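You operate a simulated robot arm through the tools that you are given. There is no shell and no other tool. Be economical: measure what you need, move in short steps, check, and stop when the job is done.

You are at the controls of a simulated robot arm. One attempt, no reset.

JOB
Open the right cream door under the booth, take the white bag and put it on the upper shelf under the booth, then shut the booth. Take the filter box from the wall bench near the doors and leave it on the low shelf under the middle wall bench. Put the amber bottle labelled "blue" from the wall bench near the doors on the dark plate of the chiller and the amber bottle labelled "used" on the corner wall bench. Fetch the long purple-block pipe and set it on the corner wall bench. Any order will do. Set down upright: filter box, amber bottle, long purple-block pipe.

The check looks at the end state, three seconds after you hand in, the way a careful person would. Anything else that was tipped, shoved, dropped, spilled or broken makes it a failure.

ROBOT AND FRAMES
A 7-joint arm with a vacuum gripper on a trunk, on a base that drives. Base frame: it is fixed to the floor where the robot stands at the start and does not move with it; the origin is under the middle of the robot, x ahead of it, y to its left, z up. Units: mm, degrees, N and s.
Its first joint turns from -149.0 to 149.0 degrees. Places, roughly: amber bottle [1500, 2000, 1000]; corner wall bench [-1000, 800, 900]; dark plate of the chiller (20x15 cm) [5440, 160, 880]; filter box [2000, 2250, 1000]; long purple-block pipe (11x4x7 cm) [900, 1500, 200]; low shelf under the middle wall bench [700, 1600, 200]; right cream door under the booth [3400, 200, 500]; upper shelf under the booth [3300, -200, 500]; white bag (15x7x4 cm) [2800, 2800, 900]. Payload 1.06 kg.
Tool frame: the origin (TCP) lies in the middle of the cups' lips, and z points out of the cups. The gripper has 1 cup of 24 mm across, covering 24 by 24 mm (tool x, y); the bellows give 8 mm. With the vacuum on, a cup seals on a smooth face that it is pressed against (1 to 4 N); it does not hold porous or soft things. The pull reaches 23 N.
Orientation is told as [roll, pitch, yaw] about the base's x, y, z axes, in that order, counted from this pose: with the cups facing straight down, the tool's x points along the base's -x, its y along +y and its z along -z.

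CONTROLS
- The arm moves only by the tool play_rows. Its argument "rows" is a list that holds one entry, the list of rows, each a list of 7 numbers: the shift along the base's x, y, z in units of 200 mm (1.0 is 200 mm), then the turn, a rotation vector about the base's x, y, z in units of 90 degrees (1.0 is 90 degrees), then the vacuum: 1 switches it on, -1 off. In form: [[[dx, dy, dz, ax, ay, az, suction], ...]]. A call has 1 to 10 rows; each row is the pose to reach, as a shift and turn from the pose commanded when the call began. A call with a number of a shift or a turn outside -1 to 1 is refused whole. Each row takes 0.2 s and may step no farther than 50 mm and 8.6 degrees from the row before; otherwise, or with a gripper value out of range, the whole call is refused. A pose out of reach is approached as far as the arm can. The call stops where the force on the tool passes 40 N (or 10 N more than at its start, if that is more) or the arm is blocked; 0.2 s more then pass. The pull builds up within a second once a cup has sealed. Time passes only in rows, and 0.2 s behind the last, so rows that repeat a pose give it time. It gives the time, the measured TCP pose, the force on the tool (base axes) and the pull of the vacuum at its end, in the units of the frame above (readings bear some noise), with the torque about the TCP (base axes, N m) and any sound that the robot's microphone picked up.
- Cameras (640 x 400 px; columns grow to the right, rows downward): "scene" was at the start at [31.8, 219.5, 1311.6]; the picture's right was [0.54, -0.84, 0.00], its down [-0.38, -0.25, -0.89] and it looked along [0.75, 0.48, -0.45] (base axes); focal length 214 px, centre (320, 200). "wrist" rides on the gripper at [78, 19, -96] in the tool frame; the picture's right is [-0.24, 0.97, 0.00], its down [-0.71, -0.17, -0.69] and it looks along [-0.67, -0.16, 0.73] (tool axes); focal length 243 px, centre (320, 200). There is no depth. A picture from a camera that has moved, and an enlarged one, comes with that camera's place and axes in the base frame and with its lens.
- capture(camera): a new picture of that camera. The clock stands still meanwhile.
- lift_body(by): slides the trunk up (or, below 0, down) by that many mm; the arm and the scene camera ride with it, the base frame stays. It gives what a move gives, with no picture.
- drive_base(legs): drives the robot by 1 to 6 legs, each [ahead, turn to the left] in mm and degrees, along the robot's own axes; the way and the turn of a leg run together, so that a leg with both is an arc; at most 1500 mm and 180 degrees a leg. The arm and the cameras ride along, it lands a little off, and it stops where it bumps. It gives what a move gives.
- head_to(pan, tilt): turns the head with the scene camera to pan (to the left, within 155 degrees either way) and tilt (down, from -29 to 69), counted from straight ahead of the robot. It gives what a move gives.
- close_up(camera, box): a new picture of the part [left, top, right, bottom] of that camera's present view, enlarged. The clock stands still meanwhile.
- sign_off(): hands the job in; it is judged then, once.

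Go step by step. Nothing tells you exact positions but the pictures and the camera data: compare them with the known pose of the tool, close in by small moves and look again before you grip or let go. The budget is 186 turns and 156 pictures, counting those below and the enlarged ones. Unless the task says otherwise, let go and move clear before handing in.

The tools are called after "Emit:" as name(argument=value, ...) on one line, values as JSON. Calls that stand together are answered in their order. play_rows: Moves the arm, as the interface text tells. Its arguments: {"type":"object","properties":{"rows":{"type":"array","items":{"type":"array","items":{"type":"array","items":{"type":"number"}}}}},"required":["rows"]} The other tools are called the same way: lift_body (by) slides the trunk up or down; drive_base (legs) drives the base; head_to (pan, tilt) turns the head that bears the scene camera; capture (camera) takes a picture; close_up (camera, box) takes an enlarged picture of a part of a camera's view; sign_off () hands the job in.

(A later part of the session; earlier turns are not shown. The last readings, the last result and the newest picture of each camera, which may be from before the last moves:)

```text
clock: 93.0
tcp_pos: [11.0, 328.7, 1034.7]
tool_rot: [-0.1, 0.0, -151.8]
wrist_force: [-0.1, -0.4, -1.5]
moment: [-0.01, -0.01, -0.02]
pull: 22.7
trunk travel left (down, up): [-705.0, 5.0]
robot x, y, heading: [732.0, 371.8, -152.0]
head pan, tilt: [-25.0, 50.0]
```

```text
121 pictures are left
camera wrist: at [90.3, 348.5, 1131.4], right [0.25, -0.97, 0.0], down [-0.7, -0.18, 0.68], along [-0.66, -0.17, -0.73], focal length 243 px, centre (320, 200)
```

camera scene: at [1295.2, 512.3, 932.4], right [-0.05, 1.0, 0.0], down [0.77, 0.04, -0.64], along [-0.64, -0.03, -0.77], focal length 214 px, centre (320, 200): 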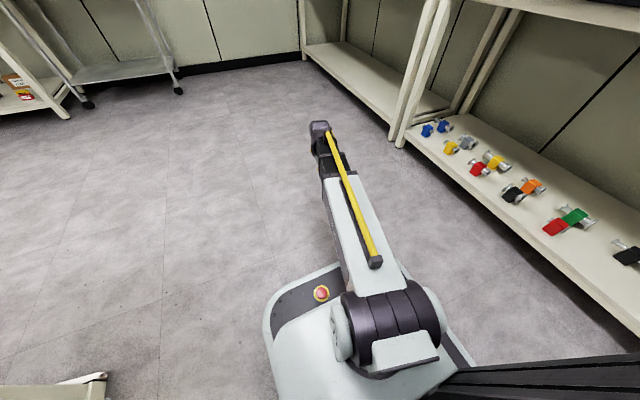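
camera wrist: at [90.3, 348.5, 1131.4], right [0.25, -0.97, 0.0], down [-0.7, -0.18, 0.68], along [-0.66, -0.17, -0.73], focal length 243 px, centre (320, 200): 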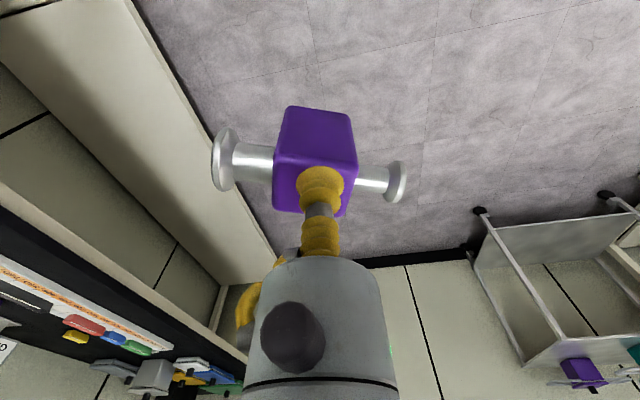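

Held firmly. I'll drive level with the free end of the corner bench and turn in small portions.

Emit:
drive_base(legs=[[477, 0], [0, -15]])

Emit:
drive_base(legs=[[0, -17], [0, -17]])

Emit:
drive_base(legs=[[0, -17]])

Emit:
head_to(pan=-20, tilt=45)

Emit:
capture(camera="scene")

Emit:
capture(camera="wrist")

```text
clock: 96.7
tcp_pos: [-384.7, 293.0, 1034.5]
tool_rot: [-0.1, 0.0, -166.4]
wrist_force: [-0.3, -0.2, -2.0]
moment: [-0.02, -0.01, -0.03]
pull: 23.0
trunk travel left (down, up): [-705.0, 5.0]
robot x, y, heading: [326.1, 150.7, -166.5]
head pan, tilt: [-25.0, 50.0]
```

```text
clock: 99.0
tcp_pos: [-187.8, 662.4, 1034.5]
tool_rot: [-0.1, 0.0, 159.9]
wrist_force: [-0.1, 0.2, -2.1]
moment: [-0.03, 0.01, 0.02]
pull: 22.6
trunk travel left (down, up): [-705.0, 5.0]
robot x, y, heading: [324.1, 152.2, 159.8]
head pan, tilt: [-25.0, 50.0]
```

```text
clock: 100.3
tcp_pos: [-17.2, 787.6, 1034.4]
tool_rot: [-0.1, 0.0, 143.1]
wrist_force: [0.4, 0.3, -1.8]
moment: [-0.03, -0.01, -0.02]
pull: 22.8
trunk travel left (down, up): [-705.0, 5.0]
robot x, y, heading: [325.1, 150.7, 142.9]
head pan, tilt: [-25.0, 50.0]
```

```text
clock: 101.0
tcp_pos: [-17.8, 787.3, 1035.3]
tool_rot: [-0.1, 0.0, 143.2]
wrist_force: [0.3, -0.4, -1.5]
moment: [-0.01, 0.03, 0.04]
pull: 23.1
trunk travel left (down, up): [-705.0, 5.0]
robot x, y, heading: [322.8, 151.5, 143.0]
head pan, tilt: [-20.0, 45.0]
```

```text
120 pictures are left
camera scene: at [212.0, 57.2, 1639.3], right [0.84, 0.54, 0.0], down [0.38, -0.59, -0.71], along [-0.38, 0.59, -0.71], focal length 214 px, centre (320, 200)
```

scene: 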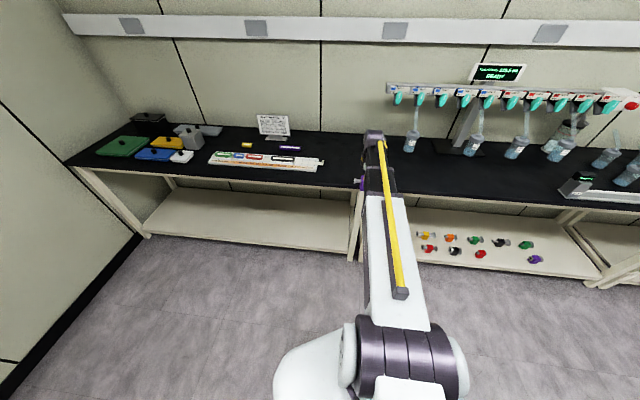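

```text
119 pictures are left
camera wrist: at [34.3, 725.3, 1131.4], right [-0.77, -0.64, 0.0], down [-0.46, 0.56, 0.69], along [-0.43, 0.53, -0.73], focal length 243 px, centre (320, 200)
```

wrist: 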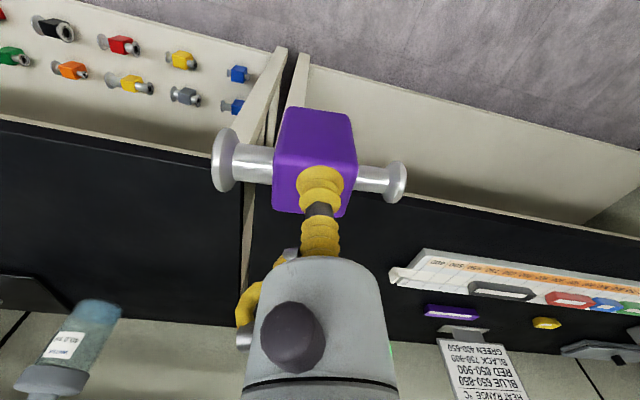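

Held and aligned. Drive in over the bench, then look.

Emit:
drive_base(legs=[[215, 0]])

Emit:
play_rows(rows=[[[0.08, 0.04, 0, 0, 0, 0, 1], [0.16, 0.08, -0.05, 0, 0, 0, 1], [0.16, 0.08, -0.1, 0, 0, 0, 1], [0.16, 0.08, -0.1, 0, 0, 0, 1]]])

Emit:
capture(camera="wrist")

Emit:
close_up(camera="scene", box=[180, 100, 500, 300])

```text
clock: 102.7
tcp_pos: [-193.7, 917.4, 1035.9]
tool_rot: [-0.1, 0.0, 143.3]
wrist_force: [0.0, 0.1, -2.4]
moment: [-0.06, 0.0, 0.01]
pull: 22.0
trunk travel left (down, up): [-705.0, 5.0]
robot x, y, heading: [151.9, 280.9, 143.2]
head pan, tilt: [-20.0, 45.0]
```

```text
clock: 103.7
tcp_pos: [-159.3, 933.5, 1015.1]
tool_rot: [-0.1, -0.1, 143.2]
wrist_force: [0.5, 1.5, -1.9]
moment: [-0.03, -0.02, 0.03]
pull: 23.7
trunk travel left (down, up): [-705.0, 5.0]
robot x, y, heading: [152.4, 282.4, 143.1]
head pan, tilt: [-20.0, 45.0]
```

```text
118 pictures are left
camera wrist: at [-108.6, 870.6, 1111.2], right [-0.77, -0.64, 0.0], down [-0.47, 0.56, 0.69], along [-0.44, 0.53, -0.73], focal length 243 px, centre (320, 200)
```

wrist: 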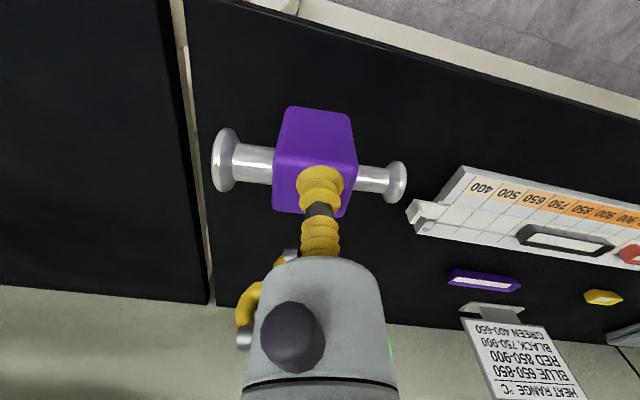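

```text
2.00 times, centred on (340, 200) of scene
camera zoom: at [38.6, 187.6, 1639.3], right [0.84, 0.55, 0.0], down [0.39, -0.59, -0.71], along [-0.39, 0.59, -0.71], focal length 429 px, centre (280, 200)
```

zoom: 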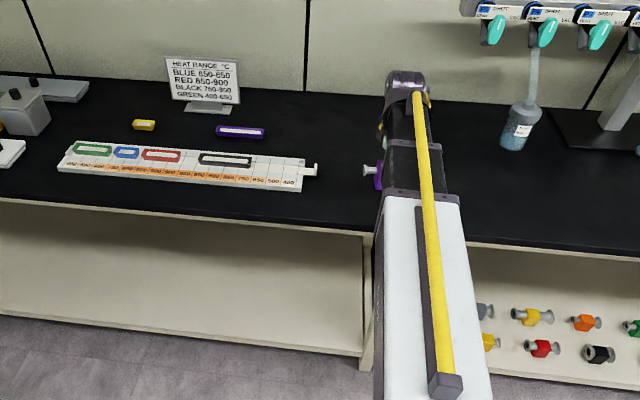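

Good free spot. Lower gradually until contact.

Emit:
play_rows(rows=[[[0, 0, -0.08, 0, 0, 0, 1], [0, 0, -0.16, 0, 0, 0, 1], [0, 0, -0.2, 0, 0, 0, 1], [0, 0, -0.2, 0, 0, 0, 1]]])

Emit:
play_rows(rows=[[[0, 0, -0.02, 0, 0, 0, 1], [0, 0, -0.04, 0, 0, 0, 1], [0, 0, -0.06, 0, 0, 0, 1], [0, 0, -0.06, 0, 0, 0, 1]]])

Emit:
capture(camera="wrist")

```text
clock: 104.7
tcp_pos: [-161.7, 933.9, 974.9]
tool_rot: [-0.1, 0.0, 143.4]
wrist_force: [-0.4, 0.0, -3.1]
moment: [0.0, 0.0, -0.01]
pull: 23.3
trunk travel left (down, up): [-705.0, 5.0]
robot x, y, heading: [147.4, 280.0, 143.2]
head pan, tilt: [-20.0, 45.0]
```

```text
clock: 105.7
tcp_pos: [-160.6, 933.6, 963.2]
tool_rot: [-0.2, 0.0, 143.3]
wrist_force: [0.3, 0.5, -2.2]
moment: [-0.01, -0.03, -0.03]
pull: 22.5
trunk travel left (down, up): [-705.0, 5.0]
robot x, y, heading: [152.4, 285.2, 143.1]
head pan, tilt: [-20.0, 45.0]
```

```text
116 pictures are left
camera wrist: at [-109.3, 871.2, 1059.4], right [-0.77, -0.64, 0.0], down [-0.47, 0.56, 0.68], along [-0.44, 0.53, -0.73], focal length 243 px, centre (320, 200)
```

wrist: 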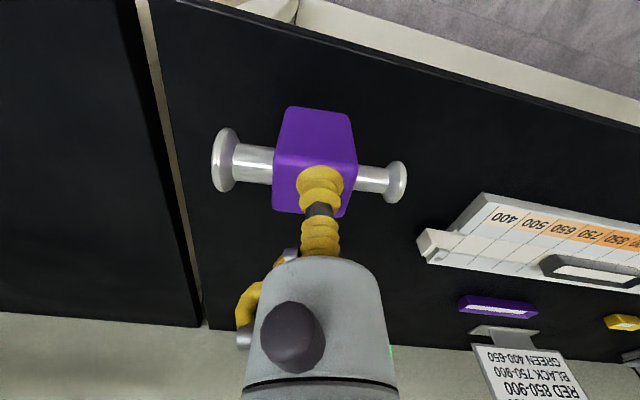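

Emit:
play_rows(rows=[[[0, 0, -0.02, 0, 0, 0, 1], [0, 0, -0.04, 0, 0, 0, 1], [0, 0, -0.05, 0, 0, 0, 1], [0, 0, -0.05, 0, 0, 0, 1]]])

Emit:
play_rows(rows=[[[0, 0, -0.02, 0, 0, 0, 1], [0, 0, -0.03, 0, 0, 0, 1], [0, 0, -0.03, 0, 0, 0, 1]]])

Emit:
play_rows(rows=[[[0, 0, -0.02, 0, 0, 0, 1], [0, 0, -0.03, 0, 0, 0, 1], [0, 0, -0.03, 0, 0, 0, 1]]])

```text
clock: 106.7
tcp_pos: [-161.8, 934.0, 952.0]
tool_rot: [-0.1, -0.1, 143.3]
wrist_force: [-0.3, 0.3, -2.1]
moment: [-0.03, 0.05, 0.0]
pull: 22.5
trunk travel left (down, up): [-705.0, 5.0]
robot x, y, heading: [152.8, 281.9, 143.0]
head pan, tilt: [-20.0, 45.0]
```

```text
clock: 107.5
tcp_pos: [-161.1, 933.4, 947.0]
tool_rot: [-0.1, 0.0, 143.3]
wrist_force: [-0.4, -0.1, -1.4]
moment: [0.0, 0.02, 0.02]
pull: 22.9
trunk travel left (down, up): [-705.0, 5.0]
robot x, y, heading: [148.3, 279.4, 143.2]
head pan, tilt: [-20.0, 45.0]
```

```text
clock: 108.3
tcp_pos: [-161.2, 933.1, 941.1]
tool_rot: [-0.1, 0.0, 143.2]
wrist_force: [-1.0, 0.7, -3.2]
moment: [-0.02, -0.02, 0.01]
pull: 22.8
trunk travel left (down, up): [-705.0, 5.0]
robot x, y, heading: [147.1, 283.6, 142.8]
head pan, tilt: [-20.0, 45.0]
```

Emit:
play_rows(rows=[[[0, 0, -0.02, 0, 0, 0, 1], [0, 0, -0.03, 0, 0, 0, 1], [0, 0, -0.03, 0, 0, 0, 1]]])

Emit:
play_rows(rows=[[[0, 0, -0.02, 0, 0, 0, 1], [0, 0, -0.03, 0, 0, 0, 1], [0, 0, -0.03, 0, 0, 0, 1]]])

Emit:
play_rows(rows=[[[0, 0, -0.02, 0, 0, 0, 1], [0, 0, -0.03, 0, 0, 0, 1], [0, 0, -0.03, 0, 0, 0, 1]]])

```text
clock: 109.1
tcp_pos: [-161.3, 933.9, 934.7]
tool_rot: [-0.1, 0.0, 143.2]
wrist_force: [-0.6, 0.5, -1.6]
moment: [-0.01, 0.03, 0.03]
pull: 22.8
trunk travel left (down, up): [-705.0, 5.0]
robot x, y, heading: [147.0, 283.0, 143.2]
head pan, tilt: [-20.0, 45.0]
```

```text
clock: 109.9
tcp_pos: [-162.3, 933.0, 928.8]
tool_rot: [-0.1, 0.0, 143.3]
wrist_force: [0.8, 0.6, -2.9]
moment: [-0.01, -0.02, 0.0]
pull: 22.9
trunk travel left (down, up): [-705.0, 5.0]
robot x, y, heading: [150.6, 283.2, 143.2]
head pan, tilt: [-20.0, 45.0]
```

```text
clock: 110.7
tcp_pos: [-161.3, 932.0, 922.6]
tool_rot: [0.0, -0.1, 143.3]
wrist_force: [-2.5, -0.6, 11.2]
moment: [0.01, -0.04, -0.02]
pull: 22.7
trunk travel left (down, up): [-705.0, 5.0]
robot x, y, heading: [149.6, 282.4, 143.1]
head pan, tilt: [-20.0, 45.0]
```

Contact at TCP z≈925, so the bench top is z≈860. Ease up, release, and rise.

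Emit:
play_rows(rows=[[[0, 0, 0.015, 0, 0, 0, 1], [0, 0, 0.015, 0, 0, 0, -1], [0, 0, 0.015, 0, 0, 0, -1], [0, 0, 0.015, 0, 0, 0, -1], [0, 0, 0.03, 0, 0, 0, -1], [0, 0, 0.1, 0, 0, 0, -1], [0, 0, 0.3, 0, 0, 0, -1], [0, 0, 0.5, 0, 0, 0, -1], [0, 0, 0.7, 0, 0, 0, -1], [0, 0, 0.8, 0, 0, 0, -1]]])

Emit:
capture(camera="wrist")

```text
clock: 112.9
tcp_pos: [-164.6, 932.2, 1082.6]
tool_rot: [-0.1, 0.0, 143.3]
wrist_force: [0.1, 0.1, 0.1]
moment: [0.0, 0.02, 0.01]
pull: 0.1
trunk travel left (down, up): [-705.0, 5.0]
robot x, y, heading: [149.0, 287.4, 143.2]
head pan, tilt: [-20.0, 45.0]
```

```text
115 pictures are left
camera wrist: at [-111.9, 871.0, 1179.3], right [-0.77, -0.64, 0.0], down [-0.47, 0.56, 0.68], along [-0.44, 0.53, -0.73], focal length 243 px, centre (320, 200)
```

wrist: 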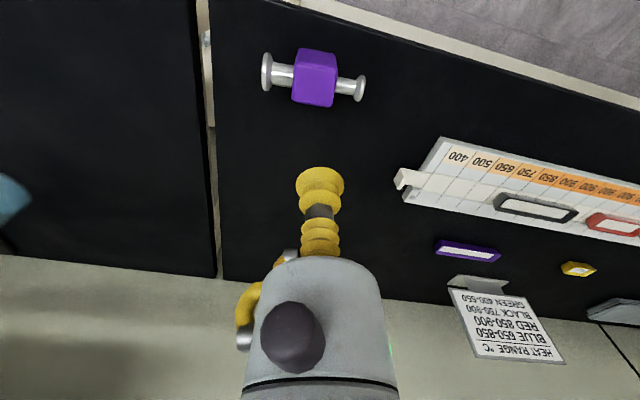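

The pipe stands on the corner bench. Next, the filter box: I'll back off, turn toward the doors and bring the arm straight ahead.

Emit:
drive_base(legs=[[-250, 0], [0, -116.4], [1000, 0]])

Emit:
play_rows(rows=[[[-0.08, 0.16, 0, 0, 0, 0, -1], [-0.16, 0.32, 0, 0, 0, 0, -1], [-0.25, 0.49, 0, 0, 0, 0, -1], [-0.33, 0.65, 0, 0, 0, 0, -1], [-0.41, 0.82, 0, 0, 0, 0, -1], [-0.49, 0.97, 0, 0, 0, 0, -1], [-0.49, 0.97, 0, 0, 0, 0, -1]]])

Emit:
head_to(pan=30, tilt=30)

Emit:
capture(camera="scene")

```text
clock: 124.2
tcp_pos: [1942.3, 620.3, 1082.4]
tool_rot: [-0.1, -0.1, 28.8]
wrist_force: [-0.2, -0.4, -1.0]
moment: [0.03, -0.01, -0.01]
pull: 0.1
trunk travel left (down, up): [-705.0, 5.0]
robot x, y, heading: [1217.3, 604.8, 28.7]
head pan, tilt: [-20.0, 45.0]
```

```text
clock: 125.8
tcp_pos: [1845.1, 814.1, 1081.5]
tool_rot: [-0.1, 0.0, 28.8]
wrist_force: [0.7, 0.2, -0.2]
moment: [0.0, 0.01, 0.02]
pull: 0.1
trunk travel left (down, up): [-705.0, 5.0]
robot x, y, heading: [1223.3, 602.9, 28.6]
head pan, tilt: [-20.0, 45.0]
```

```text
clock: 127.0
tcp_pos: [1845.6, 814.5, 1081.6]
tool_rot: [-0.1, 0.1, 28.8]
wrist_force: [0.6, 0.2, -1.1]
moment: [0.0, -0.03, -0.01]
pull: 0.1
trunk travel left (down, up): [-705.0, 5.0]
robot x, y, heading: [1223.8, 602.1, 28.5]
head pan, tilt: [30.0, 30.0]
```

```text
114 pictures are left
camera scene: at [1146.0, 808.2, 1661.9], right [0.85, -0.52, 0.0], down [-0.26, -0.43, -0.87], along [0.45, 0.74, -0.5], focal length 214 px, centre (320, 200)
```

scene: 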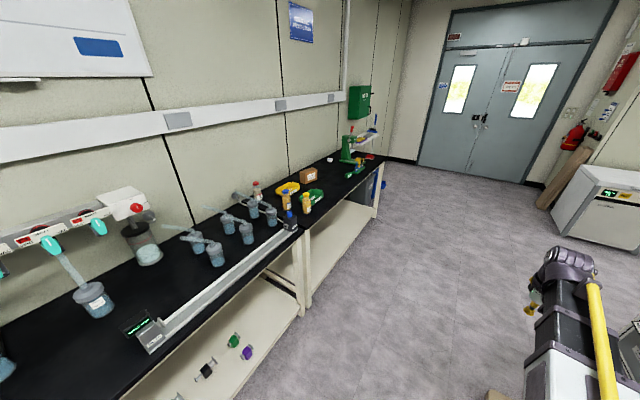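

Emit:
close_up(camera="scene", box=[225, 150, 345, 225])

Emit:
close_up(camera="scene", box=[300, 110, 400, 190])

```text
5.33 times, centred on (285, 188) of scene
camera zoom: at [1146.0, 808.2, 1661.9], right [0.85, -0.52, 0.0], down [-0.26, -0.43, -0.87], along [0.45, 0.74, -0.5], focal length 1144 px, centre (507, 267)
```

zoom: 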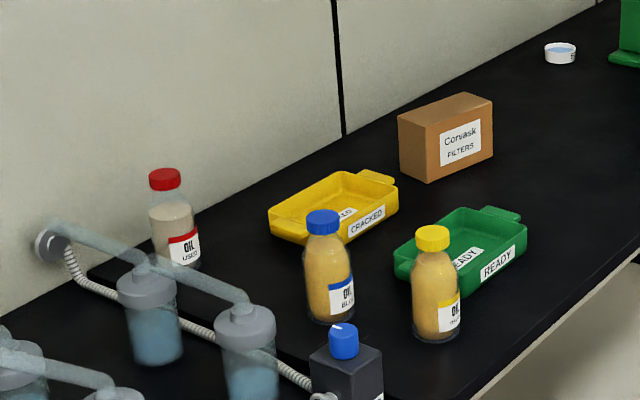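

```text
5.00 times, centred on (350, 150) of scene
camera zoom: at [1146.0, 808.2, 1661.9], right [0.85, -0.52, 0.0], down [-0.26, -0.43, -0.87], along [0.45, 0.74, -0.5], focal length 1072 px, centre (170, 450)
```

zoom: 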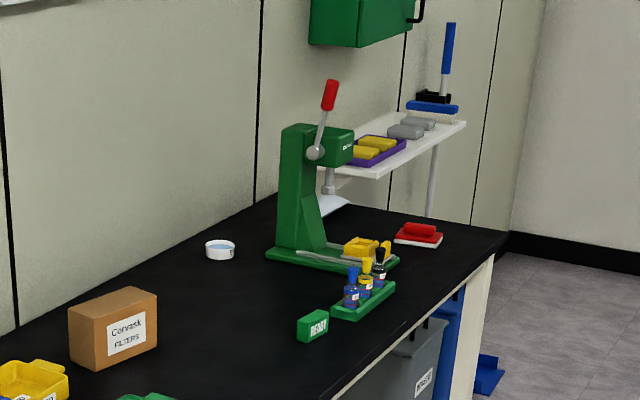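

Labels match the caps: blue bottle ≈(1600,1998), used ≈(1477,2244), filter box centre ≈(1970,2358), top z≈957. I'll drive level with the box, keeping left of the trolley.

Emit:
drive_base(legs=[[0, 2.4], [1345, 0], [0, 85.8]])

Emit:
head_to(pan=0, tilt=40)

Emit:
capture(camera="scene")

Emit:
capture(camera="wrist")

```text
clock: 137.6
tcp_pos: [2172.9, 1916.2, 1082.3]
tool_rot: [-0.1, 0.0, 115.8]
wrist_force: [0.6, -1.1, -0.5]
moment: [0.02, -0.01, 0.01]
pull: 0.1
trunk travel left (down, up): [-705.0, 5.0]
robot x, y, heading: [2344.3, 1279.6, 116.0]
head pan, tilt: [30.0, 30.0]
```

```text
clock: 138.6
tcp_pos: [2172.6, 1917.9, 1081.9]
tool_rot: [-0.1, 0.0, 115.8]
wrist_force: [0.3, 0.0, -0.2]
moment: [0.01, -0.02, 0.01]
pull: 0.1
trunk travel left (down, up): [-705.0, 5.0]
robot x, y, heading: [2346.7, 1284.8, 115.7]
head pan, tilt: [0.0, 40.0]
```

```text
111 pictures are left
camera scene: at [2178.3, 1244.4, 1646.6], right [0.9, 0.43, 0.0], down [0.28, -0.58, -0.77], along [-0.33, 0.69, -0.64], focal length 214 px, centre (320, 200)
```

scene: 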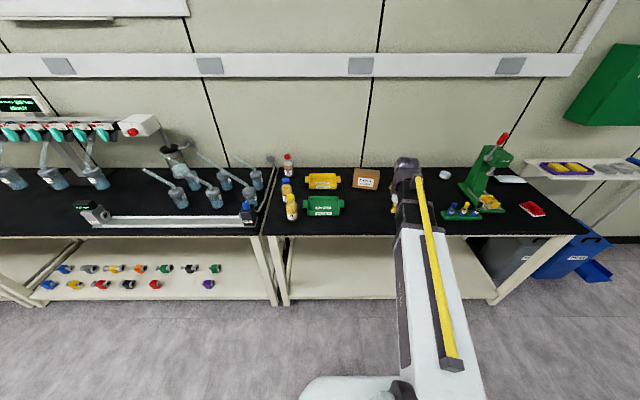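

```text
110 pictures are left
camera wrist: at [2189.9, 1838.5, 1177.9], right [-0.98, -0.21, 0.0], down [-0.15, 0.71, 0.69], along [-0.14, 0.67, -0.73], focal length 243 px, centre (320, 200)
```

wrist: 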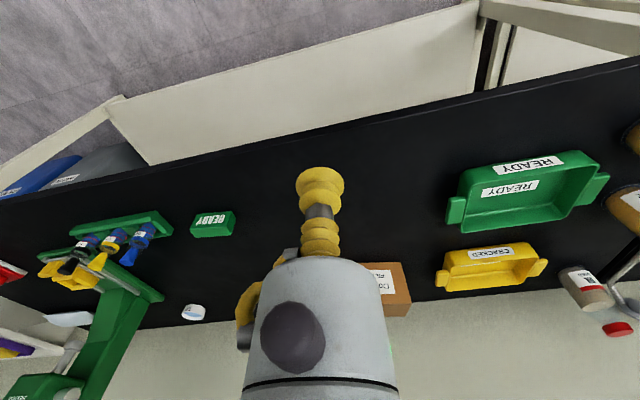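

Clear view. The box is straight ahead of the tool; drive forward 330 mm.

Emit:
drive_base(legs=[[330, 0]])

Emit:
play_rows(rows=[[[-0.05, 0.12, 0, 0, 0, 0, -1], [-0.1, 0.24, -0.08, 0, 0, 0, -1], [-0.15, 0.36, -0.16, 0, 0, 0, -1], [-0.2, 0.4, -0.2, 0, 0, 0, -1], [-0.2, 0.4, -0.2, 0, 0, 0, -1]]])

Emit:
capture(camera="wrist")

Emit:
capture(camera="scene")

```text
clock: 140.7
tcp_pos: [2031.9, 2212.6, 1080.8]
tool_rot: [-0.1, 0.0, 115.6]
wrist_force: [0.8, 1.0, 0.5]
moment: [-0.06, 0.01, -0.02]
pull: 0.1
trunk travel left (down, up): [-705.0, 5.0]
robot x, y, heading: [2209.8, 1577.3, 115.5]
head pan, tilt: [0.0, 40.0]
```

```text
clock: 141.9
tcp_pos: [1994.0, 2293.9, 1041.6]
tool_rot: [-0.2, 0.0, 115.6]
wrist_force: [0.0, 0.2, -0.1]
moment: [0.04, 0.01, 0.04]
pull: 0.1
trunk travel left (down, up): [-705.0, 5.0]
robot x, y, heading: [2211.1, 1575.8, 115.5]
head pan, tilt: [0.0, 40.0]
```

```text
109 pictures are left
camera wrist: at [2011.4, 2215.4, 1137.7], right [-0.98, -0.21, 0.0], down [-0.15, 0.71, 0.69], along [-0.14, 0.67, -0.73], focal length 243 px, centre (320, 200)
```

wrist: 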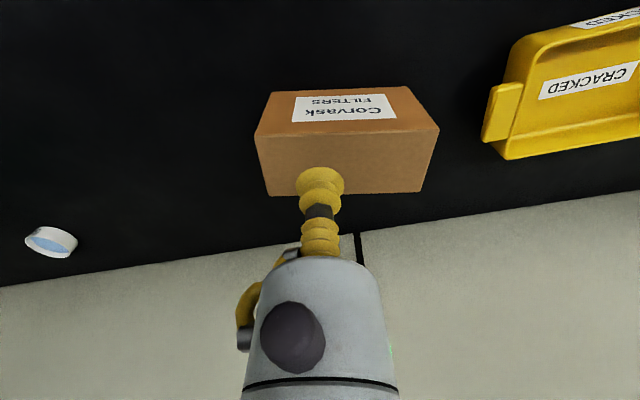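

```text
108 pictures are left
camera scene: at [2037.7, 1539.9, 1646.6], right [0.9, 0.43, 0.0], down [0.28, -0.58, -0.77], along [-0.33, 0.69, -0.64], focal length 214 px, centre (320, 200)
```

scene: 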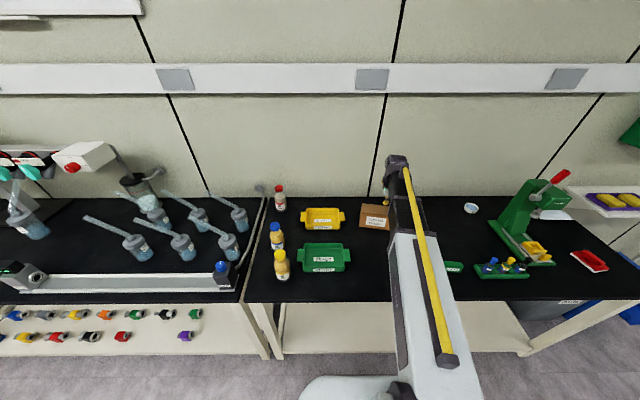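

Emit:
play_rows(rows=[[[-0.07, 0.09, -0.1, 0, 0, 0, -1], [-0.145, 0.18, -0.2, 0, 0, 0, -1], [-0.145, 0.18, -0.3, 0, 0, 0, -1], [-0.145, 0.18, -0.35, 0, 0, 0, -1], [-0.145, 0.18, -0.35, 0, 0, 0, -1]]])

Emit:
close_up(camera="wrist", box=[160, 50, 480, 250])

```text
clock: 143.1
tcp_pos: [1964.3, 2331.0, 970.8]
tool_rot: [-0.1, 0.0, 115.7]
wrist_force: [-0.2, 0.2, 0.7]
moment: [0.0, 0.0, -0.03]
pull: 0.0
trunk travel left (down, up): [-705.0, 5.0]
robot x, y, heading: [2206.8, 1576.1, 115.3]
head pan, tilt: [0.0, 40.0]
```

```text
2.00 times, centred on (320, 150) of wrist
camera zoom: at [1981.4, 2251.4, 1067.9], right [-0.98, -0.21, 0.0], down [-0.15, 0.71, 0.69], along [-0.14, 0.67, -0.73], focal length 485 px, centre (320, 300)
```

zoom: 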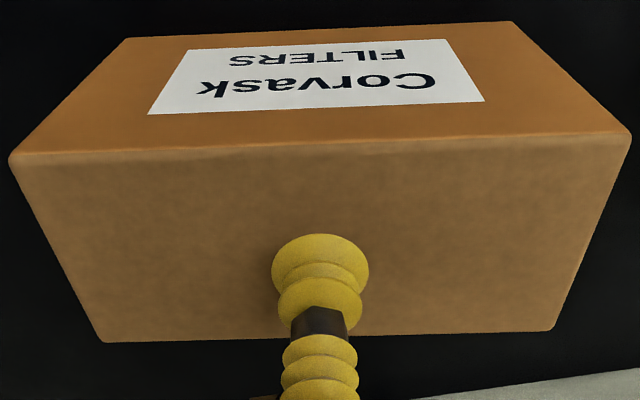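

Emit:
play_rows(rows=[[[0, 0.02, -0.025, 0, 0, 0, 1], [0, 0.02, -0.04, 0, 0, 0, 1], [0, 0.02, -0.055, 0, 0, 0, 1], [0, 0.02, -0.065, 0, 0, 0, 1], [0, 0.02, -0.065, 0, 0, 0, 1]]])

Emit:
play_rows(rows=[[[0, 0, -0.015, 0, 0, 0, 1], [0, 0, -0.03, 0, 0, 0, 1], [0, 0, -0.03, 0, 0, 0, 1]]])

```text
clock: 144.3
tcp_pos: [1965.3, 2332.3, 958.5]
tool_rot: [-0.2, -0.1, 115.7]
wrist_force: [-3.6, 6.1, 16.2]
moment: [-0.01, -0.01, -0.08]
pull: 23.3
trunk travel left (down, up): [-705.0, 5.0]
robot x, y, heading: [2207.8, 1579.2, 115.3]
head pan, tilt: [0.0, 40.0]
```

```text
clock: 145.1
tcp_pos: [1964.2, 2333.0, 953.3]
tool_rot: [-0.1, 0.0, 115.6]
wrist_force: [-5.9, 6.0, 17.4]
moment: [-0.08, -0.01, -0.02]
pull: 23.0
trunk travel left (down, up): [-705.0, 5.0]
robot x, y, heading: [2205.8, 1576.5, 115.4]
head pan, tilt: [0.0, 40.0]
```

Box sealed. Lift and check.

Emit:
play_rows(rows=[[[0, 0, 0.05, 0, 0, 0, 1], [0, 0, 0.12, 0, 0, 0, 1], [0, 0, 0.25, 0, 0, 0, 1], [0, 0, 0.4, 0, 0, 0, 1], [0, 0, 0.55, 0, 0, 0, 1], [0, 0, 0.7, 0, 0, 0, 1], [0, 0, 0.85, 0, 0, 0, 1], [0, 0, 0.85, 0, 0, 0, 1]]])

Emit:
drive_base(legs=[[-320, 0]])

Emit:
capture(camera="wrist")

```text
clock: 146.9
tcp_pos: [1963.9, 2332.8, 1123.9]
tool_rot: [-0.1, 0.1, 115.5]
wrist_force: [0.0, 1.1, -4.0]
moment: [-0.01, -0.01, 0.03]
pull: 22.5
trunk travel left (down, up): [-705.0, 5.0]
robot x, y, heading: [2209.7, 1576.7, 115.7]
head pan, tilt: [0.0, 40.0]
```

```text
clock: 149.0
tcp_pos: [2102.6, 2045.6, 1124.0]
tool_rot: [-0.1, -0.1, 115.5]
wrist_force: [0.4, -0.5, -4.0]
moment: [-0.02, 0.02, -0.02]
pull: 22.8
trunk travel left (down, up): [-705.0, 5.0]
robot x, y, heading: [2346.0, 1293.3, 115.4]
head pan, tilt: [0.0, 40.0]
```

```text
106 pictures are left
camera wrist: at [2120.1, 1967.1, 1220.9], right [-0.98, -0.21, 0.0], down [-0.15, 0.71, 0.69], along [-0.14, 0.67, -0.73], focal length 243 px, centre (320, 200)
```

wrist: 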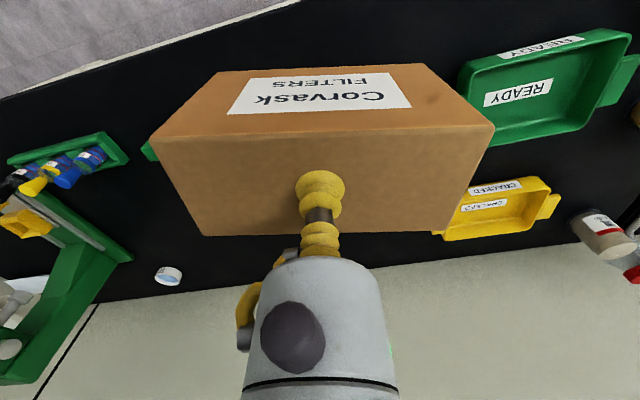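

The box hangs level (about 0.4 kg). I'll retract the arm, then turn in small legs and back along the aisle to the free part of the middle shelf (around s=1960).

Emit:
play_rows(rows=[[[0.06, -0.12, 0, 0, 0, 0, 1], [0.12, -0.24, 0, 0, 0, 0, 1], [0.19, -0.37, 0, 0, 0, 0, 1], [0.25, -0.5, 0, 0, 0, 0, 1], [0.31, -0.62, 0, 0, 0, 0, 1], [0.31, -0.62, 0, 0, 0, 0, 1]]])

Emit:
drive_base(legs=[[0, -15], [0, -15], [0, -15], [0, -15], [0, -15], [0, -13.7]])

Emit:
drive_base(legs=[[-400, 0], [-440, 0]])

Emit:
capture(camera="wrist")

```text
clock: 150.4
tcp_pos: [2165.8, 1920.8, 1123.0]
tool_rot: [-0.1, 0.0, 115.4]
wrist_force: [0.7, -0.9, -5.3]
moment: [-0.03, -0.01, -0.01]
pull: 22.7
trunk travel left (down, up): [-705.0, 5.0]
robot x, y, heading: [2342.3, 1294.1, 115.2]
head pan, tilt: [0.0, 40.0]
```

```text
clock: 156.1
tcp_pos: [2972.0, 1483.3, 1125.3]
tool_rot: [-0.3, 0.1, 26.7]
wrist_force: [0.3, -0.3, -4.5]
moment: [0.01, 0.02, 0.0]
pull: 23.0
trunk travel left (down, up): [-705.0, 5.0]
robot x, y, heading: [2341.7, 1290.6, 26.5]
head pan, tilt: [0.0, 40.0]
```

```text
clock: 160.9
tcp_pos: [2211.8, 1107.2, 1123.9]
tool_rot: [-0.1, 0.0, 27.3]
wrist_force: [0.3, 1.5, -4.8]
moment: [-0.01, 0.02, 0.01]
pull: 22.9
trunk travel left (down, up): [-705.0, 5.0]
robot x, y, heading: [1587.4, 907.4, 27.2]
head pan, tilt: [0.0, 40.0]
```

```text
105 pictures are left
camera wrist: at [2135.1, 1088.2, 1221.1], right [-0.24, 0.97, 0.0], down [0.71, 0.17, 0.69], along [0.67, 0.16, -0.73], focal length 243 px, centre (320, 200)
```

wrist: 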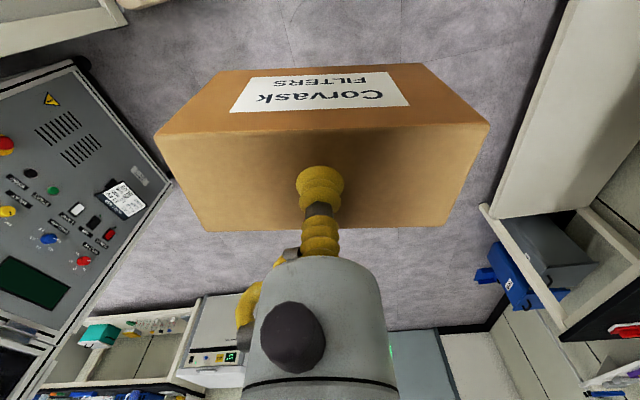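

Emit:
drive_base(legs=[[0, 15], [0, 15], [0, 15], [0, 15], [0, 15], [0, 14.6]])

Emit:
drive_base(legs=[[-60, 0]])

Emit:
lift_body(by=-400)

Emit:
lift_body(by=-300)

Emit:
head_to(pan=0, tilt=45)

Emit:
capture(camera="scene")

Emit:
capture(camera="wrist")

```text
clock: 166.6
tcp_pos: [1396.1, 1534.0, 1125.1]
tool_rot: [-0.1, 0.1, 116.6]
wrist_force: [-0.3, 0.2, -4.0]
moment: [0.01, 0.0, 0.01]
pull: 22.7
trunk travel left (down, up): [-705.0, 5.0]
robot x, y, heading: [1589.2, 909.6, 116.3]
head pan, tilt: [0.0, 40.0]
```

```text
clock: 167.6
tcp_pos: [1424.7, 1480.1, 1125.0]
tool_rot: [-0.2, 0.0, 116.6]
wrist_force: [0.4, 0.3, -5.3]
moment: [0.0, -0.01, 0.0]
pull: 23.2
trunk travel left (down, up): [-705.0, 5.0]
robot x, y, heading: [1615.0, 851.8, 116.4]
head pan, tilt: [0.0, 40.0]
```

```text
clock: 171.4
tcp_pos: [1423.1, 1480.8, 725.1]
tool_rot: [-0.1, 0.0, 116.6]
wrist_force: [0.0, 0.8, -4.2]
moment: [0.01, -0.01, 0.0]
pull: 22.7
trunk travel left (down, up): [-305.0, 405.0]
robot x, y, heading: [1612.2, 853.0, 116.5]
head pan, tilt: [0.0, 40.0]
```

```text
clock: 174.4
tcp_pos: [1423.3, 1480.7, 424.1]
tool_rot: [0.0, 0.0, 116.6]
wrist_force: [-0.9, -0.3, -3.3]
moment: [-0.02, -0.02, 0.05]
pull: 22.6
trunk travel left (down, up): [-5.0, 705.0]
robot x, y, heading: [1611.8, 855.3, 116.1]
head pan, tilt: [0.0, 40.0]
```

```text
clock: 175.1
tcp_pos: [1422.9, 1481.1, 423.5]
tool_rot: [-0.2, 0.0, 116.7]
wrist_force: [0.6, -0.1, -3.9]
moment: [0.03, -0.05, 0.02]
pull: 23.0
trunk travel left (down, up): [-5.0, 705.0]
robot x, y, heading: [1616.2, 853.5, 116.4]
head pan, tilt: [0.0, 45.0]
```

```text
104 pictures are left
camera scene: at [1446.1, 810.8, 939.4], right [0.9, 0.44, 0.0], down [0.31, -0.63, -0.71], along [-0.31, 0.63, -0.71], focal length 214 px, centre (320, 200)
```

scene: 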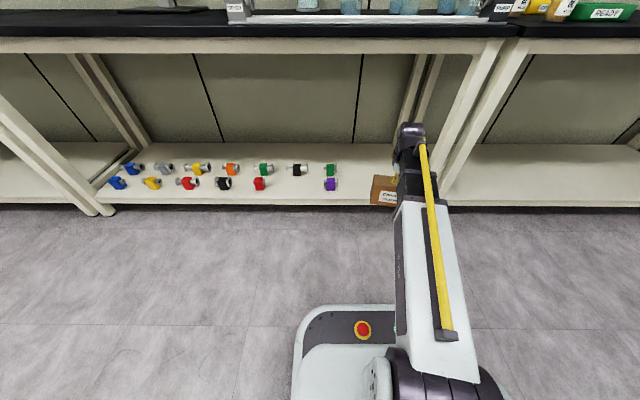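

```text
103 pictures are left
camera wrist: at [1442.8, 1401.9, 520.9], right [-0.97, -0.22, 0.0], down [-0.16, 0.71, 0.68], along [-0.15, 0.67, -0.73], focal length 243 px, centre (320, 200)
```

wrist: 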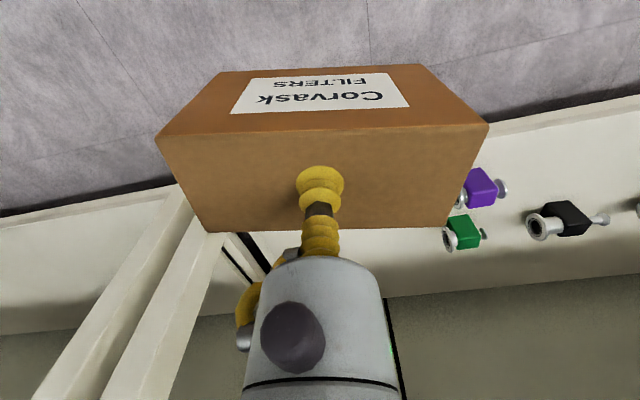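

Box lined up with a free stretch of shelf (s≈1940). Lower the arm to entry height, then drive in.

Emit:
play_rows(rows=[[[0, 0, -0.15, 0, 0, 0, 1], [0, 0, -0.3, 0, 0, 0, 1], [0, 0, -0.45, 0, 0, 0, 1], [0, 0, -0.6, 0, 0, 0, 1], [0, 0, -0.65, 0, 0, 0, 1], [0, 0, -0.65, 0, 0, 0, 1]]])

Emit:
drive_base(legs=[[270, 0]])

Emit:
capture(camera="scene")

Emit:
capture(camera="wrist")

```text
clock: 176.5
tcp_pos: [1422.1, 1479.5, 293.9]
tool_rot: [-0.1, 0.0, 116.6]
wrist_force: [0.4, -0.3, -4.7]
moment: [0.0, 0.0, 0.01]
pull: 22.5
trunk travel left (down, up): [-5.0, 705.0]
robot x, y, heading: [1611.8, 853.8, 116.6]
head pan, tilt: [0.0, 45.0]
```

```text
clock: 178.4
tcp_pos: [1297.7, 1723.4, 295.6]
tool_rot: [-0.2, 0.1, 116.8]
wrist_force: [0.4, 0.7, -4.4]
moment: [0.02, 0.01, 0.0]
pull: 22.3
trunk travel left (down, up): [-5.0, 705.0]
robot x, y, heading: [1492.9, 1095.9, 116.6]
head pan, tilt: [0.0, 45.0]
```

```text
102 pictures are left
camera scene: at [1324.8, 1053.8, 939.3], right [0.89, 0.45, 0.0], down [0.32, -0.63, -0.71], along [-0.32, 0.63, -0.71], focal length 214 px, centre (320, 200)
```

scene: 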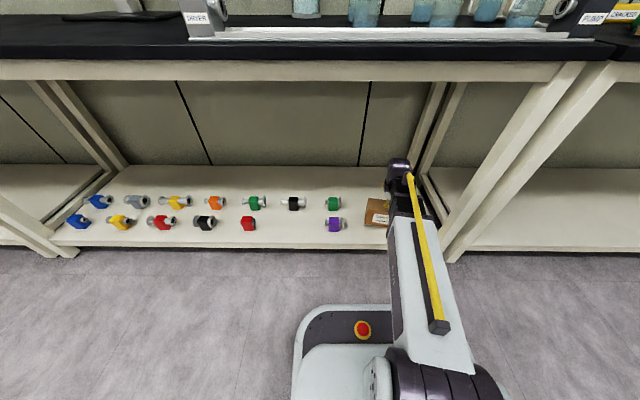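

```text
101 pictures are left
camera wrist: at [1317.1, 1644.6, 391.1], right [-0.97, -0.23, 0.0], down [-0.17, 0.71, 0.68], along [-0.16, 0.67, -0.73], focal length 243 px, centre (320, 200)
```

wrist: 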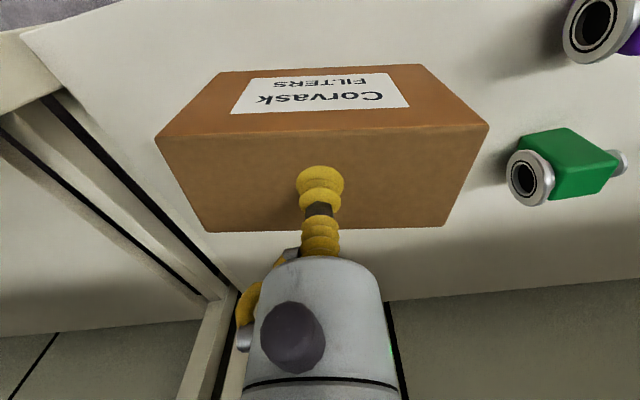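

Over the shelf, clear of the pipes and legs. Lower to contact.

Emit:
play_rows(rows=[[[0, 0, -0.07, 0, 0, 0, 1], [0, 0, -0.14, 0, 0, 0, 1], [0, 0, -0.16, 0, 0, 0, 1], [0, 0, -0.16, 0, 0, 0, 1]]])

Emit:
play_rows(rows=[[[0, 0, -0.015, 0, 0, 0, 1], [0, 0, -0.03, 0, 0, 0, 1], [0, 0, -0.03, 0, 0, 0, 1]]])

Emit:
play_rows(rows=[[[0, 0, -0.015, 0, 0, 0, 1], [0, 0, -0.03, 0, 0, 0, 1], [0, 0, -0.03, 0, 0, 0, 1]]])

```text
clock: 179.4
tcp_pos: [1299.4, 1723.2, 262.8]
tool_rot: [0.0, 0.1, 116.7]
wrist_force: [-0.6, -1.2, -4.8]
moment: [0.01, -0.03, 0.02]
pull: 23.0
trunk travel left (down, up): [-5.0, 705.0]
robot x, y, heading: [1493.7, 1096.1, 116.7]
head pan, tilt: [0.0, 45.0]
```

```text
clock: 180.2
tcp_pos: [1299.4, 1723.0, 258.8]
tool_rot: [-0.1, -0.1, 116.9]
wrist_force: [0.7, 0.1, 16.3]
moment: [-0.06, -0.03, -0.01]
pull: 22.7
trunk travel left (down, up): [-5.0, 705.0]
robot x, y, heading: [1494.6, 1097.1, 116.5]
head pan, tilt: [0.0, 45.0]
```

```text
clock: 181.0
tcp_pos: [1298.2, 1723.4, 250.7]
tool_rot: [-0.2, 0.0, 116.7]
wrist_force: [5.9, -0.2, 18.9]
moment: [-0.06, 0.06, 0.13]
pull: 22.9
trunk travel left (down, up): [-5.0, 705.0]
robot x, y, heading: [1490.7, 1098.8, 116.6]
head pan, tilt: [0.0, 45.0]
```

Emit:
play_rows(rows=[[[0, 0, 0.03, 0, 0, 0, 1], [0, 0, 0.03, 0, 0, 0, -1], [0, 0, 0.03, 0, 0, 0, -1], [0, 0, 0.03, 0, 0, 0, -1], [0, 0, 0.05, 0, 0, 0, -1], [0, 0, 0.1, 0, 0, 0, -1], [0, 0, 0.3, 0, 0, 0, -1], [0, 0, 0.5, 0, 0, 0, -1], [0, 0, 0.5, 0, 0, 0, -1]]])

Emit:
capture(camera="wrist")

```text
clock: 183.0
tcp_pos: [1298.2, 1725.2, 354.0]
tool_rot: [0.0, 0.0, 116.8]
wrist_force: [0.1, 0.5, 0.2]
moment: [0.02, -0.01, -0.01]
pull: 0.0
trunk travel left (down, up): [-5.0, 705.0]
robot x, y, heading: [1495.8, 1097.9, 116.6]
head pan, tilt: [0.0, 45.0]
```

```text
100 pictures are left
camera wrist: at [1317.8, 1646.2, 449.3], right [-0.97, -0.23, 0.0], down [-0.17, 0.71, 0.68], along [-0.16, 0.67, -0.73], focal length 243 px, centre (320, 200)
```

wrist: 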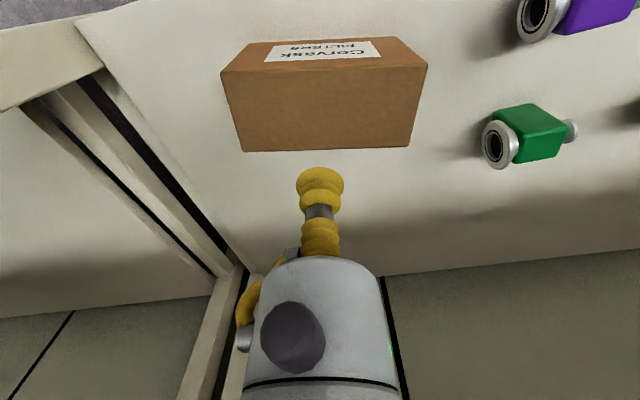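

Filter box is on the low shelf, upright. Next, the "used" bottle at ≈(1477,2244). Back out, retract, raise and go around.

Emit:
drive_base(legs=[[-200, 0]])

Emit:
play_rows(rows=[[[0.09, -0.18, 0.05, 0, 0, 0, -1], [0.18, -0.36, 0.1, 0, 0, 0, -1], [0.2, -0.4, 0.2, 0, 0, 0, -1], [0.2, -0.4, 0.4, 0, 0, 0, -1], [0.2, -0.4, 0.4, 0, 0, 0, -1]]])

Emit:
lift_body(by=400)

Emit:
lift_body(by=305)

Emit:
drive_base(legs=[[0, -60], [445, 0], [0, 60]])

Emit:
capture(camera="scene")

Emit:
capture(camera="wrist")

```text
clock: 184.6
tcp_pos: [1389.6, 1544.3, 351.4]
tool_rot: [-0.1, 0.0, 116.8]
wrist_force: [-0.1, 0.1, 0.6]
moment: [-0.04, 0.02, 0.02]
pull: 0.0
trunk travel left (down, up): [-5.0, 705.0]
robot x, y, heading: [1588.0, 918.6, 116.7]
head pan, tilt: [0.0, 45.0]
```

```text
clock: 185.8
tcp_pos: [1429.7, 1463.1, 433.8]
tool_rot: [-0.1, 0.1, 117.0]
wrist_force: [0.6, 0.1, 0.0]
moment: [0.0, 0.0, -0.01]
pull: 0.2
trunk travel left (down, up): [-5.0, 705.0]
robot x, y, heading: [1586.2, 916.5, 116.7]
head pan, tilt: [0.0, 45.0]
```

```text
clock: 189.6
tcp_pos: [1429.4, 1464.4, 832.6]
tool_rot: [-0.1, 0.0, 117.0]
wrist_force: [0.7, 0.1, 0.2]
moment: [0.0, 0.0, 0.02]
pull: 0.0
trunk travel left (down, up): [-405.0, 305.0]
robot x, y, heading: [1583.9, 918.6, 116.6]
head pan, tilt: [0.0, 45.0]
```

```text
clock: 192.7
tcp_pos: [1429.4, 1465.2, 1139.3]
tool_rot: [-0.1, 0.0, 116.9]
wrist_force: [0.2, -0.2, 0.6]
moment: [0.0, 0.02, 0.01]
pull: 0.1
trunk travel left (down, up): [-710.0, 0.0]
robot x, y, heading: [1581.4, 915.3, 116.8]
head pan, tilt: [0.0, 45.0]
```

```text
clock: 200.7
tcp_pos: [1665.0, 1832.8, 1138.7]
tool_rot: [-0.1, 0.0, 117.6]
wrist_force: [-0.2, -0.2, 0.7]
moment: [0.0, 0.01, 0.0]
pull: 0.1
trunk travel left (down, up): [-710.0, 0.0]
robot x, y, heading: [1826.4, 1284.5, 117.2]
head pan, tilt: [0.0, 45.0]
```

```text
99 pictures are left
camera scene: at [1658.8, 1241.9, 1644.3], right [0.89, 0.46, 0.0], down [0.33, -0.63, -0.71], along [-0.33, 0.63, -0.71], focal length 214 px, centre (320, 200)
```

scene: 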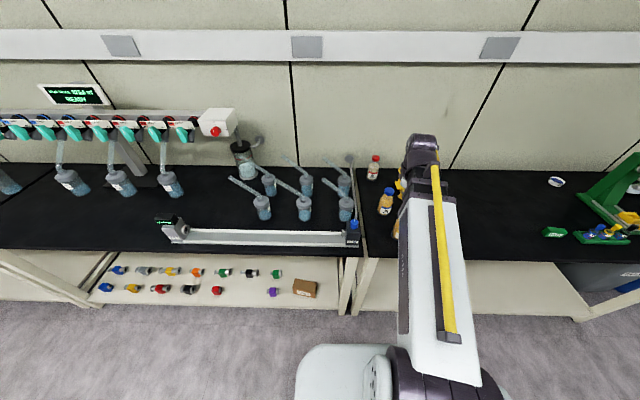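

```text
98 pictures are left
camera wrist: at [1685.7, 1754.3, 1234.9], right [-0.97, -0.24, 0.0], down [-0.18, 0.71, 0.69], along [-0.16, 0.66, -0.73], focal length 243 px, centre (320, 200)
```

wrist: 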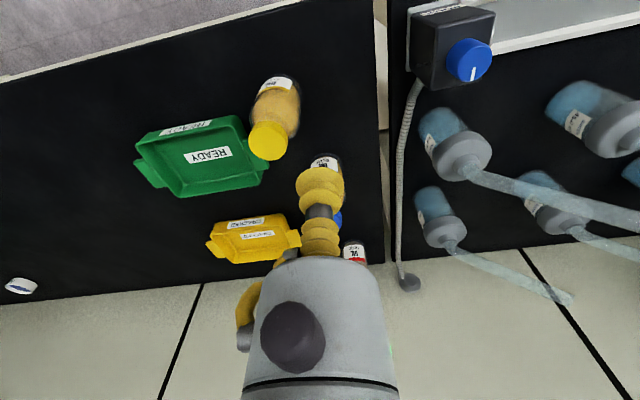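

Emit:
drive_base(legs=[[115, 0]])

Emit:
play_rows(rows=[[[-0.1, 0.2, 0, 0, 0, 0, -1], [-0.2, 0.4, 0, 0, 0, 0, -1], [-0.3, 0.6, 0, 0, 0, 0, -1], [-0.4, 0.8, 0, 0, 0, 0, -1], [-0.45, 0.95, 0, 0, 0, 0, -1], [-0.45, 0.95, 0, 0, 0, 0, -1]]])

Emit:
capture(camera="wrist")

Emit:
close_up(camera="scene", box=[320, 100, 480, 240])

```text
clock: 201.9
tcp_pos: [1612.0, 1937.3, 1138.5]
tool_rot: [-0.1, 0.0, 117.5]
wrist_force: [-0.5, -0.7, 0.1]
moment: [0.01, 0.0, 0.02]
pull: 0.1
trunk travel left (down, up): [-710.0, 0.0]
robot x, y, heading: [1772.3, 1389.4, 117.5]
head pan, tilt: [0.0, 45.0]
```

```text
clock: 203.3
tcp_pos: [1521.8, 2130.4, 1138.1]
tool_rot: [-0.1, 0.0, 117.5]
wrist_force: [0.0, 0.1, 0.2]
moment: [0.02, 0.01, 0.03]
pull: 0.0
trunk travel left (down, up): [-710.0, 0.0]
robot x, y, heading: [1775.0, 1393.0, 117.1]
head pan, tilt: [0.0, 45.0]
```

```text
97 pictures are left
camera wrist: at [1542.4, 2050.9, 1234.9], right [-0.97, -0.24, 0.0], down [-0.18, 0.71, 0.69], along [-0.17, 0.66, -0.73], focal length 243 px, centre (320, 200)
```

wrist: 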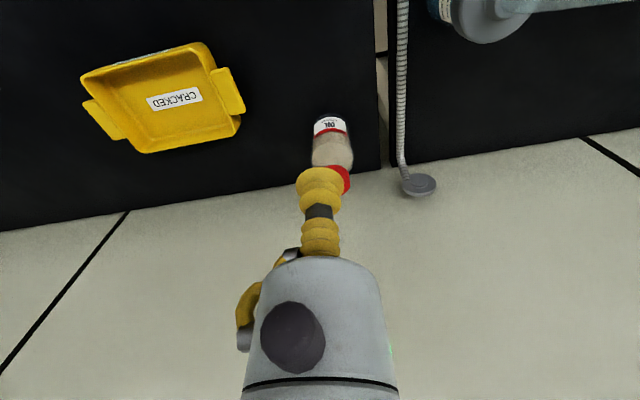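

```text
2.86 times, centred on (400, 170) of scene
camera zoom: at [1604.8, 1346.4, 1644.3], right [0.89, 0.46, 0.0], down [0.33, -0.63, -0.71], along [-0.33, 0.63, -0.71], focal length 613 px, centre (91, 286)
```

zoom: 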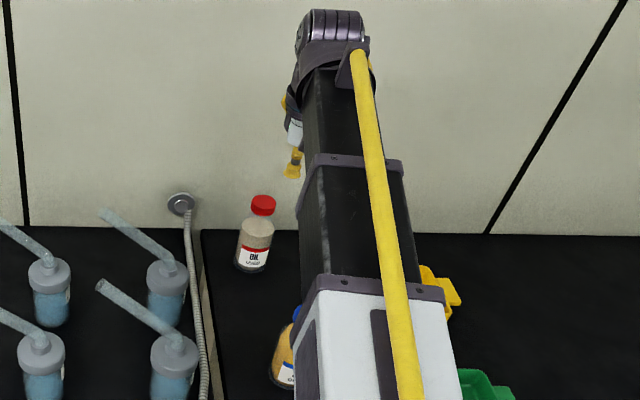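

Used bottle cap ≈(1474,2224). Move over it, staying high, and watch for the wall.

Emit:
play_rows(rows=[[[-0.06, 0.12, -0.05, 0, 0, 0, -1], [-0.12, 0.24, -0.1, 0, 0, 0, -1], [-0.18, 0.36, -0.15, 0, 0, 0, -1], [-0.24, 0.47, -0.2, 0, 0, 0, -1], [-0.24, 0.47, -0.25, 0, 0, 0, -1], [-0.24, 0.47, -0.25, 0, 0, 0, -1]]])

Emit:
capture(camera="wrist")

Emit:
close_up(camera="scene", box=[340, 80, 460, 200])

```text
clock: 204.7
tcp_pos: [1473.2, 2221.6, 1090.4]
tool_rot: [-0.1, 0.0, 117.6]
wrist_force: [1.0, 0.1, 0.5]
moment: [-0.01, -0.01, -0.03]
pull: 0.0
trunk travel left (down, up): [-710.0, 0.0]
robot x, y, heading: [1770.7, 1392.4, 117.3]
head pan, tilt: [0.0, 45.0]
```

```text
95 pictures are left
camera wrist: at [1493.3, 2143.6, 1185.7], right [-0.97, -0.24, 0.0], down [-0.18, 0.71, 0.69], along [-0.17, 0.66, -0.73], focal length 243 px, centre (320, 200)
```

wrist: 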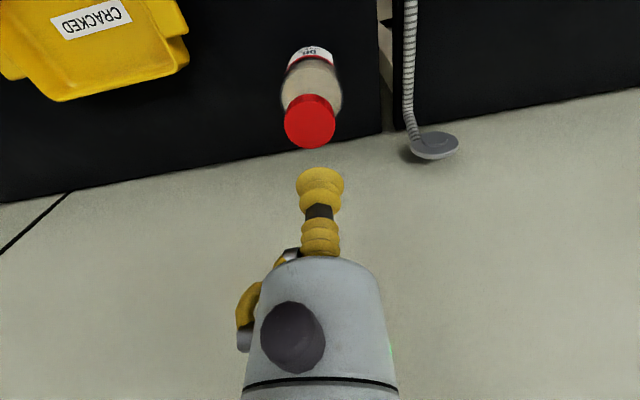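

```text
3.33 times, centred on (400, 140) of scene
camera zoom: at [1604.8, 1346.4, 1644.3], right [0.89, 0.46, 0.0], down [0.33, -0.63, -0.71], along [-0.33, 0.63, -0.71], focal length 715 px, centre (53, 400)
```

zoom: 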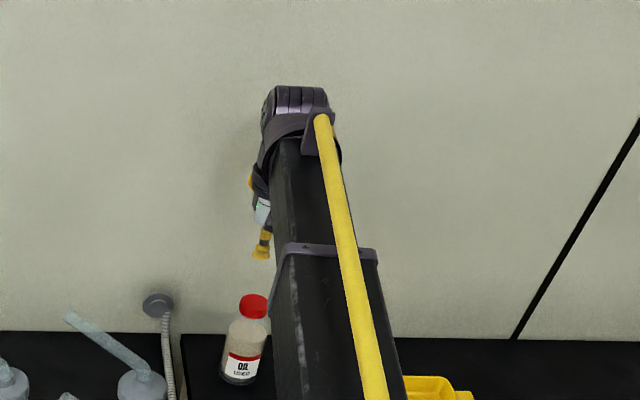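

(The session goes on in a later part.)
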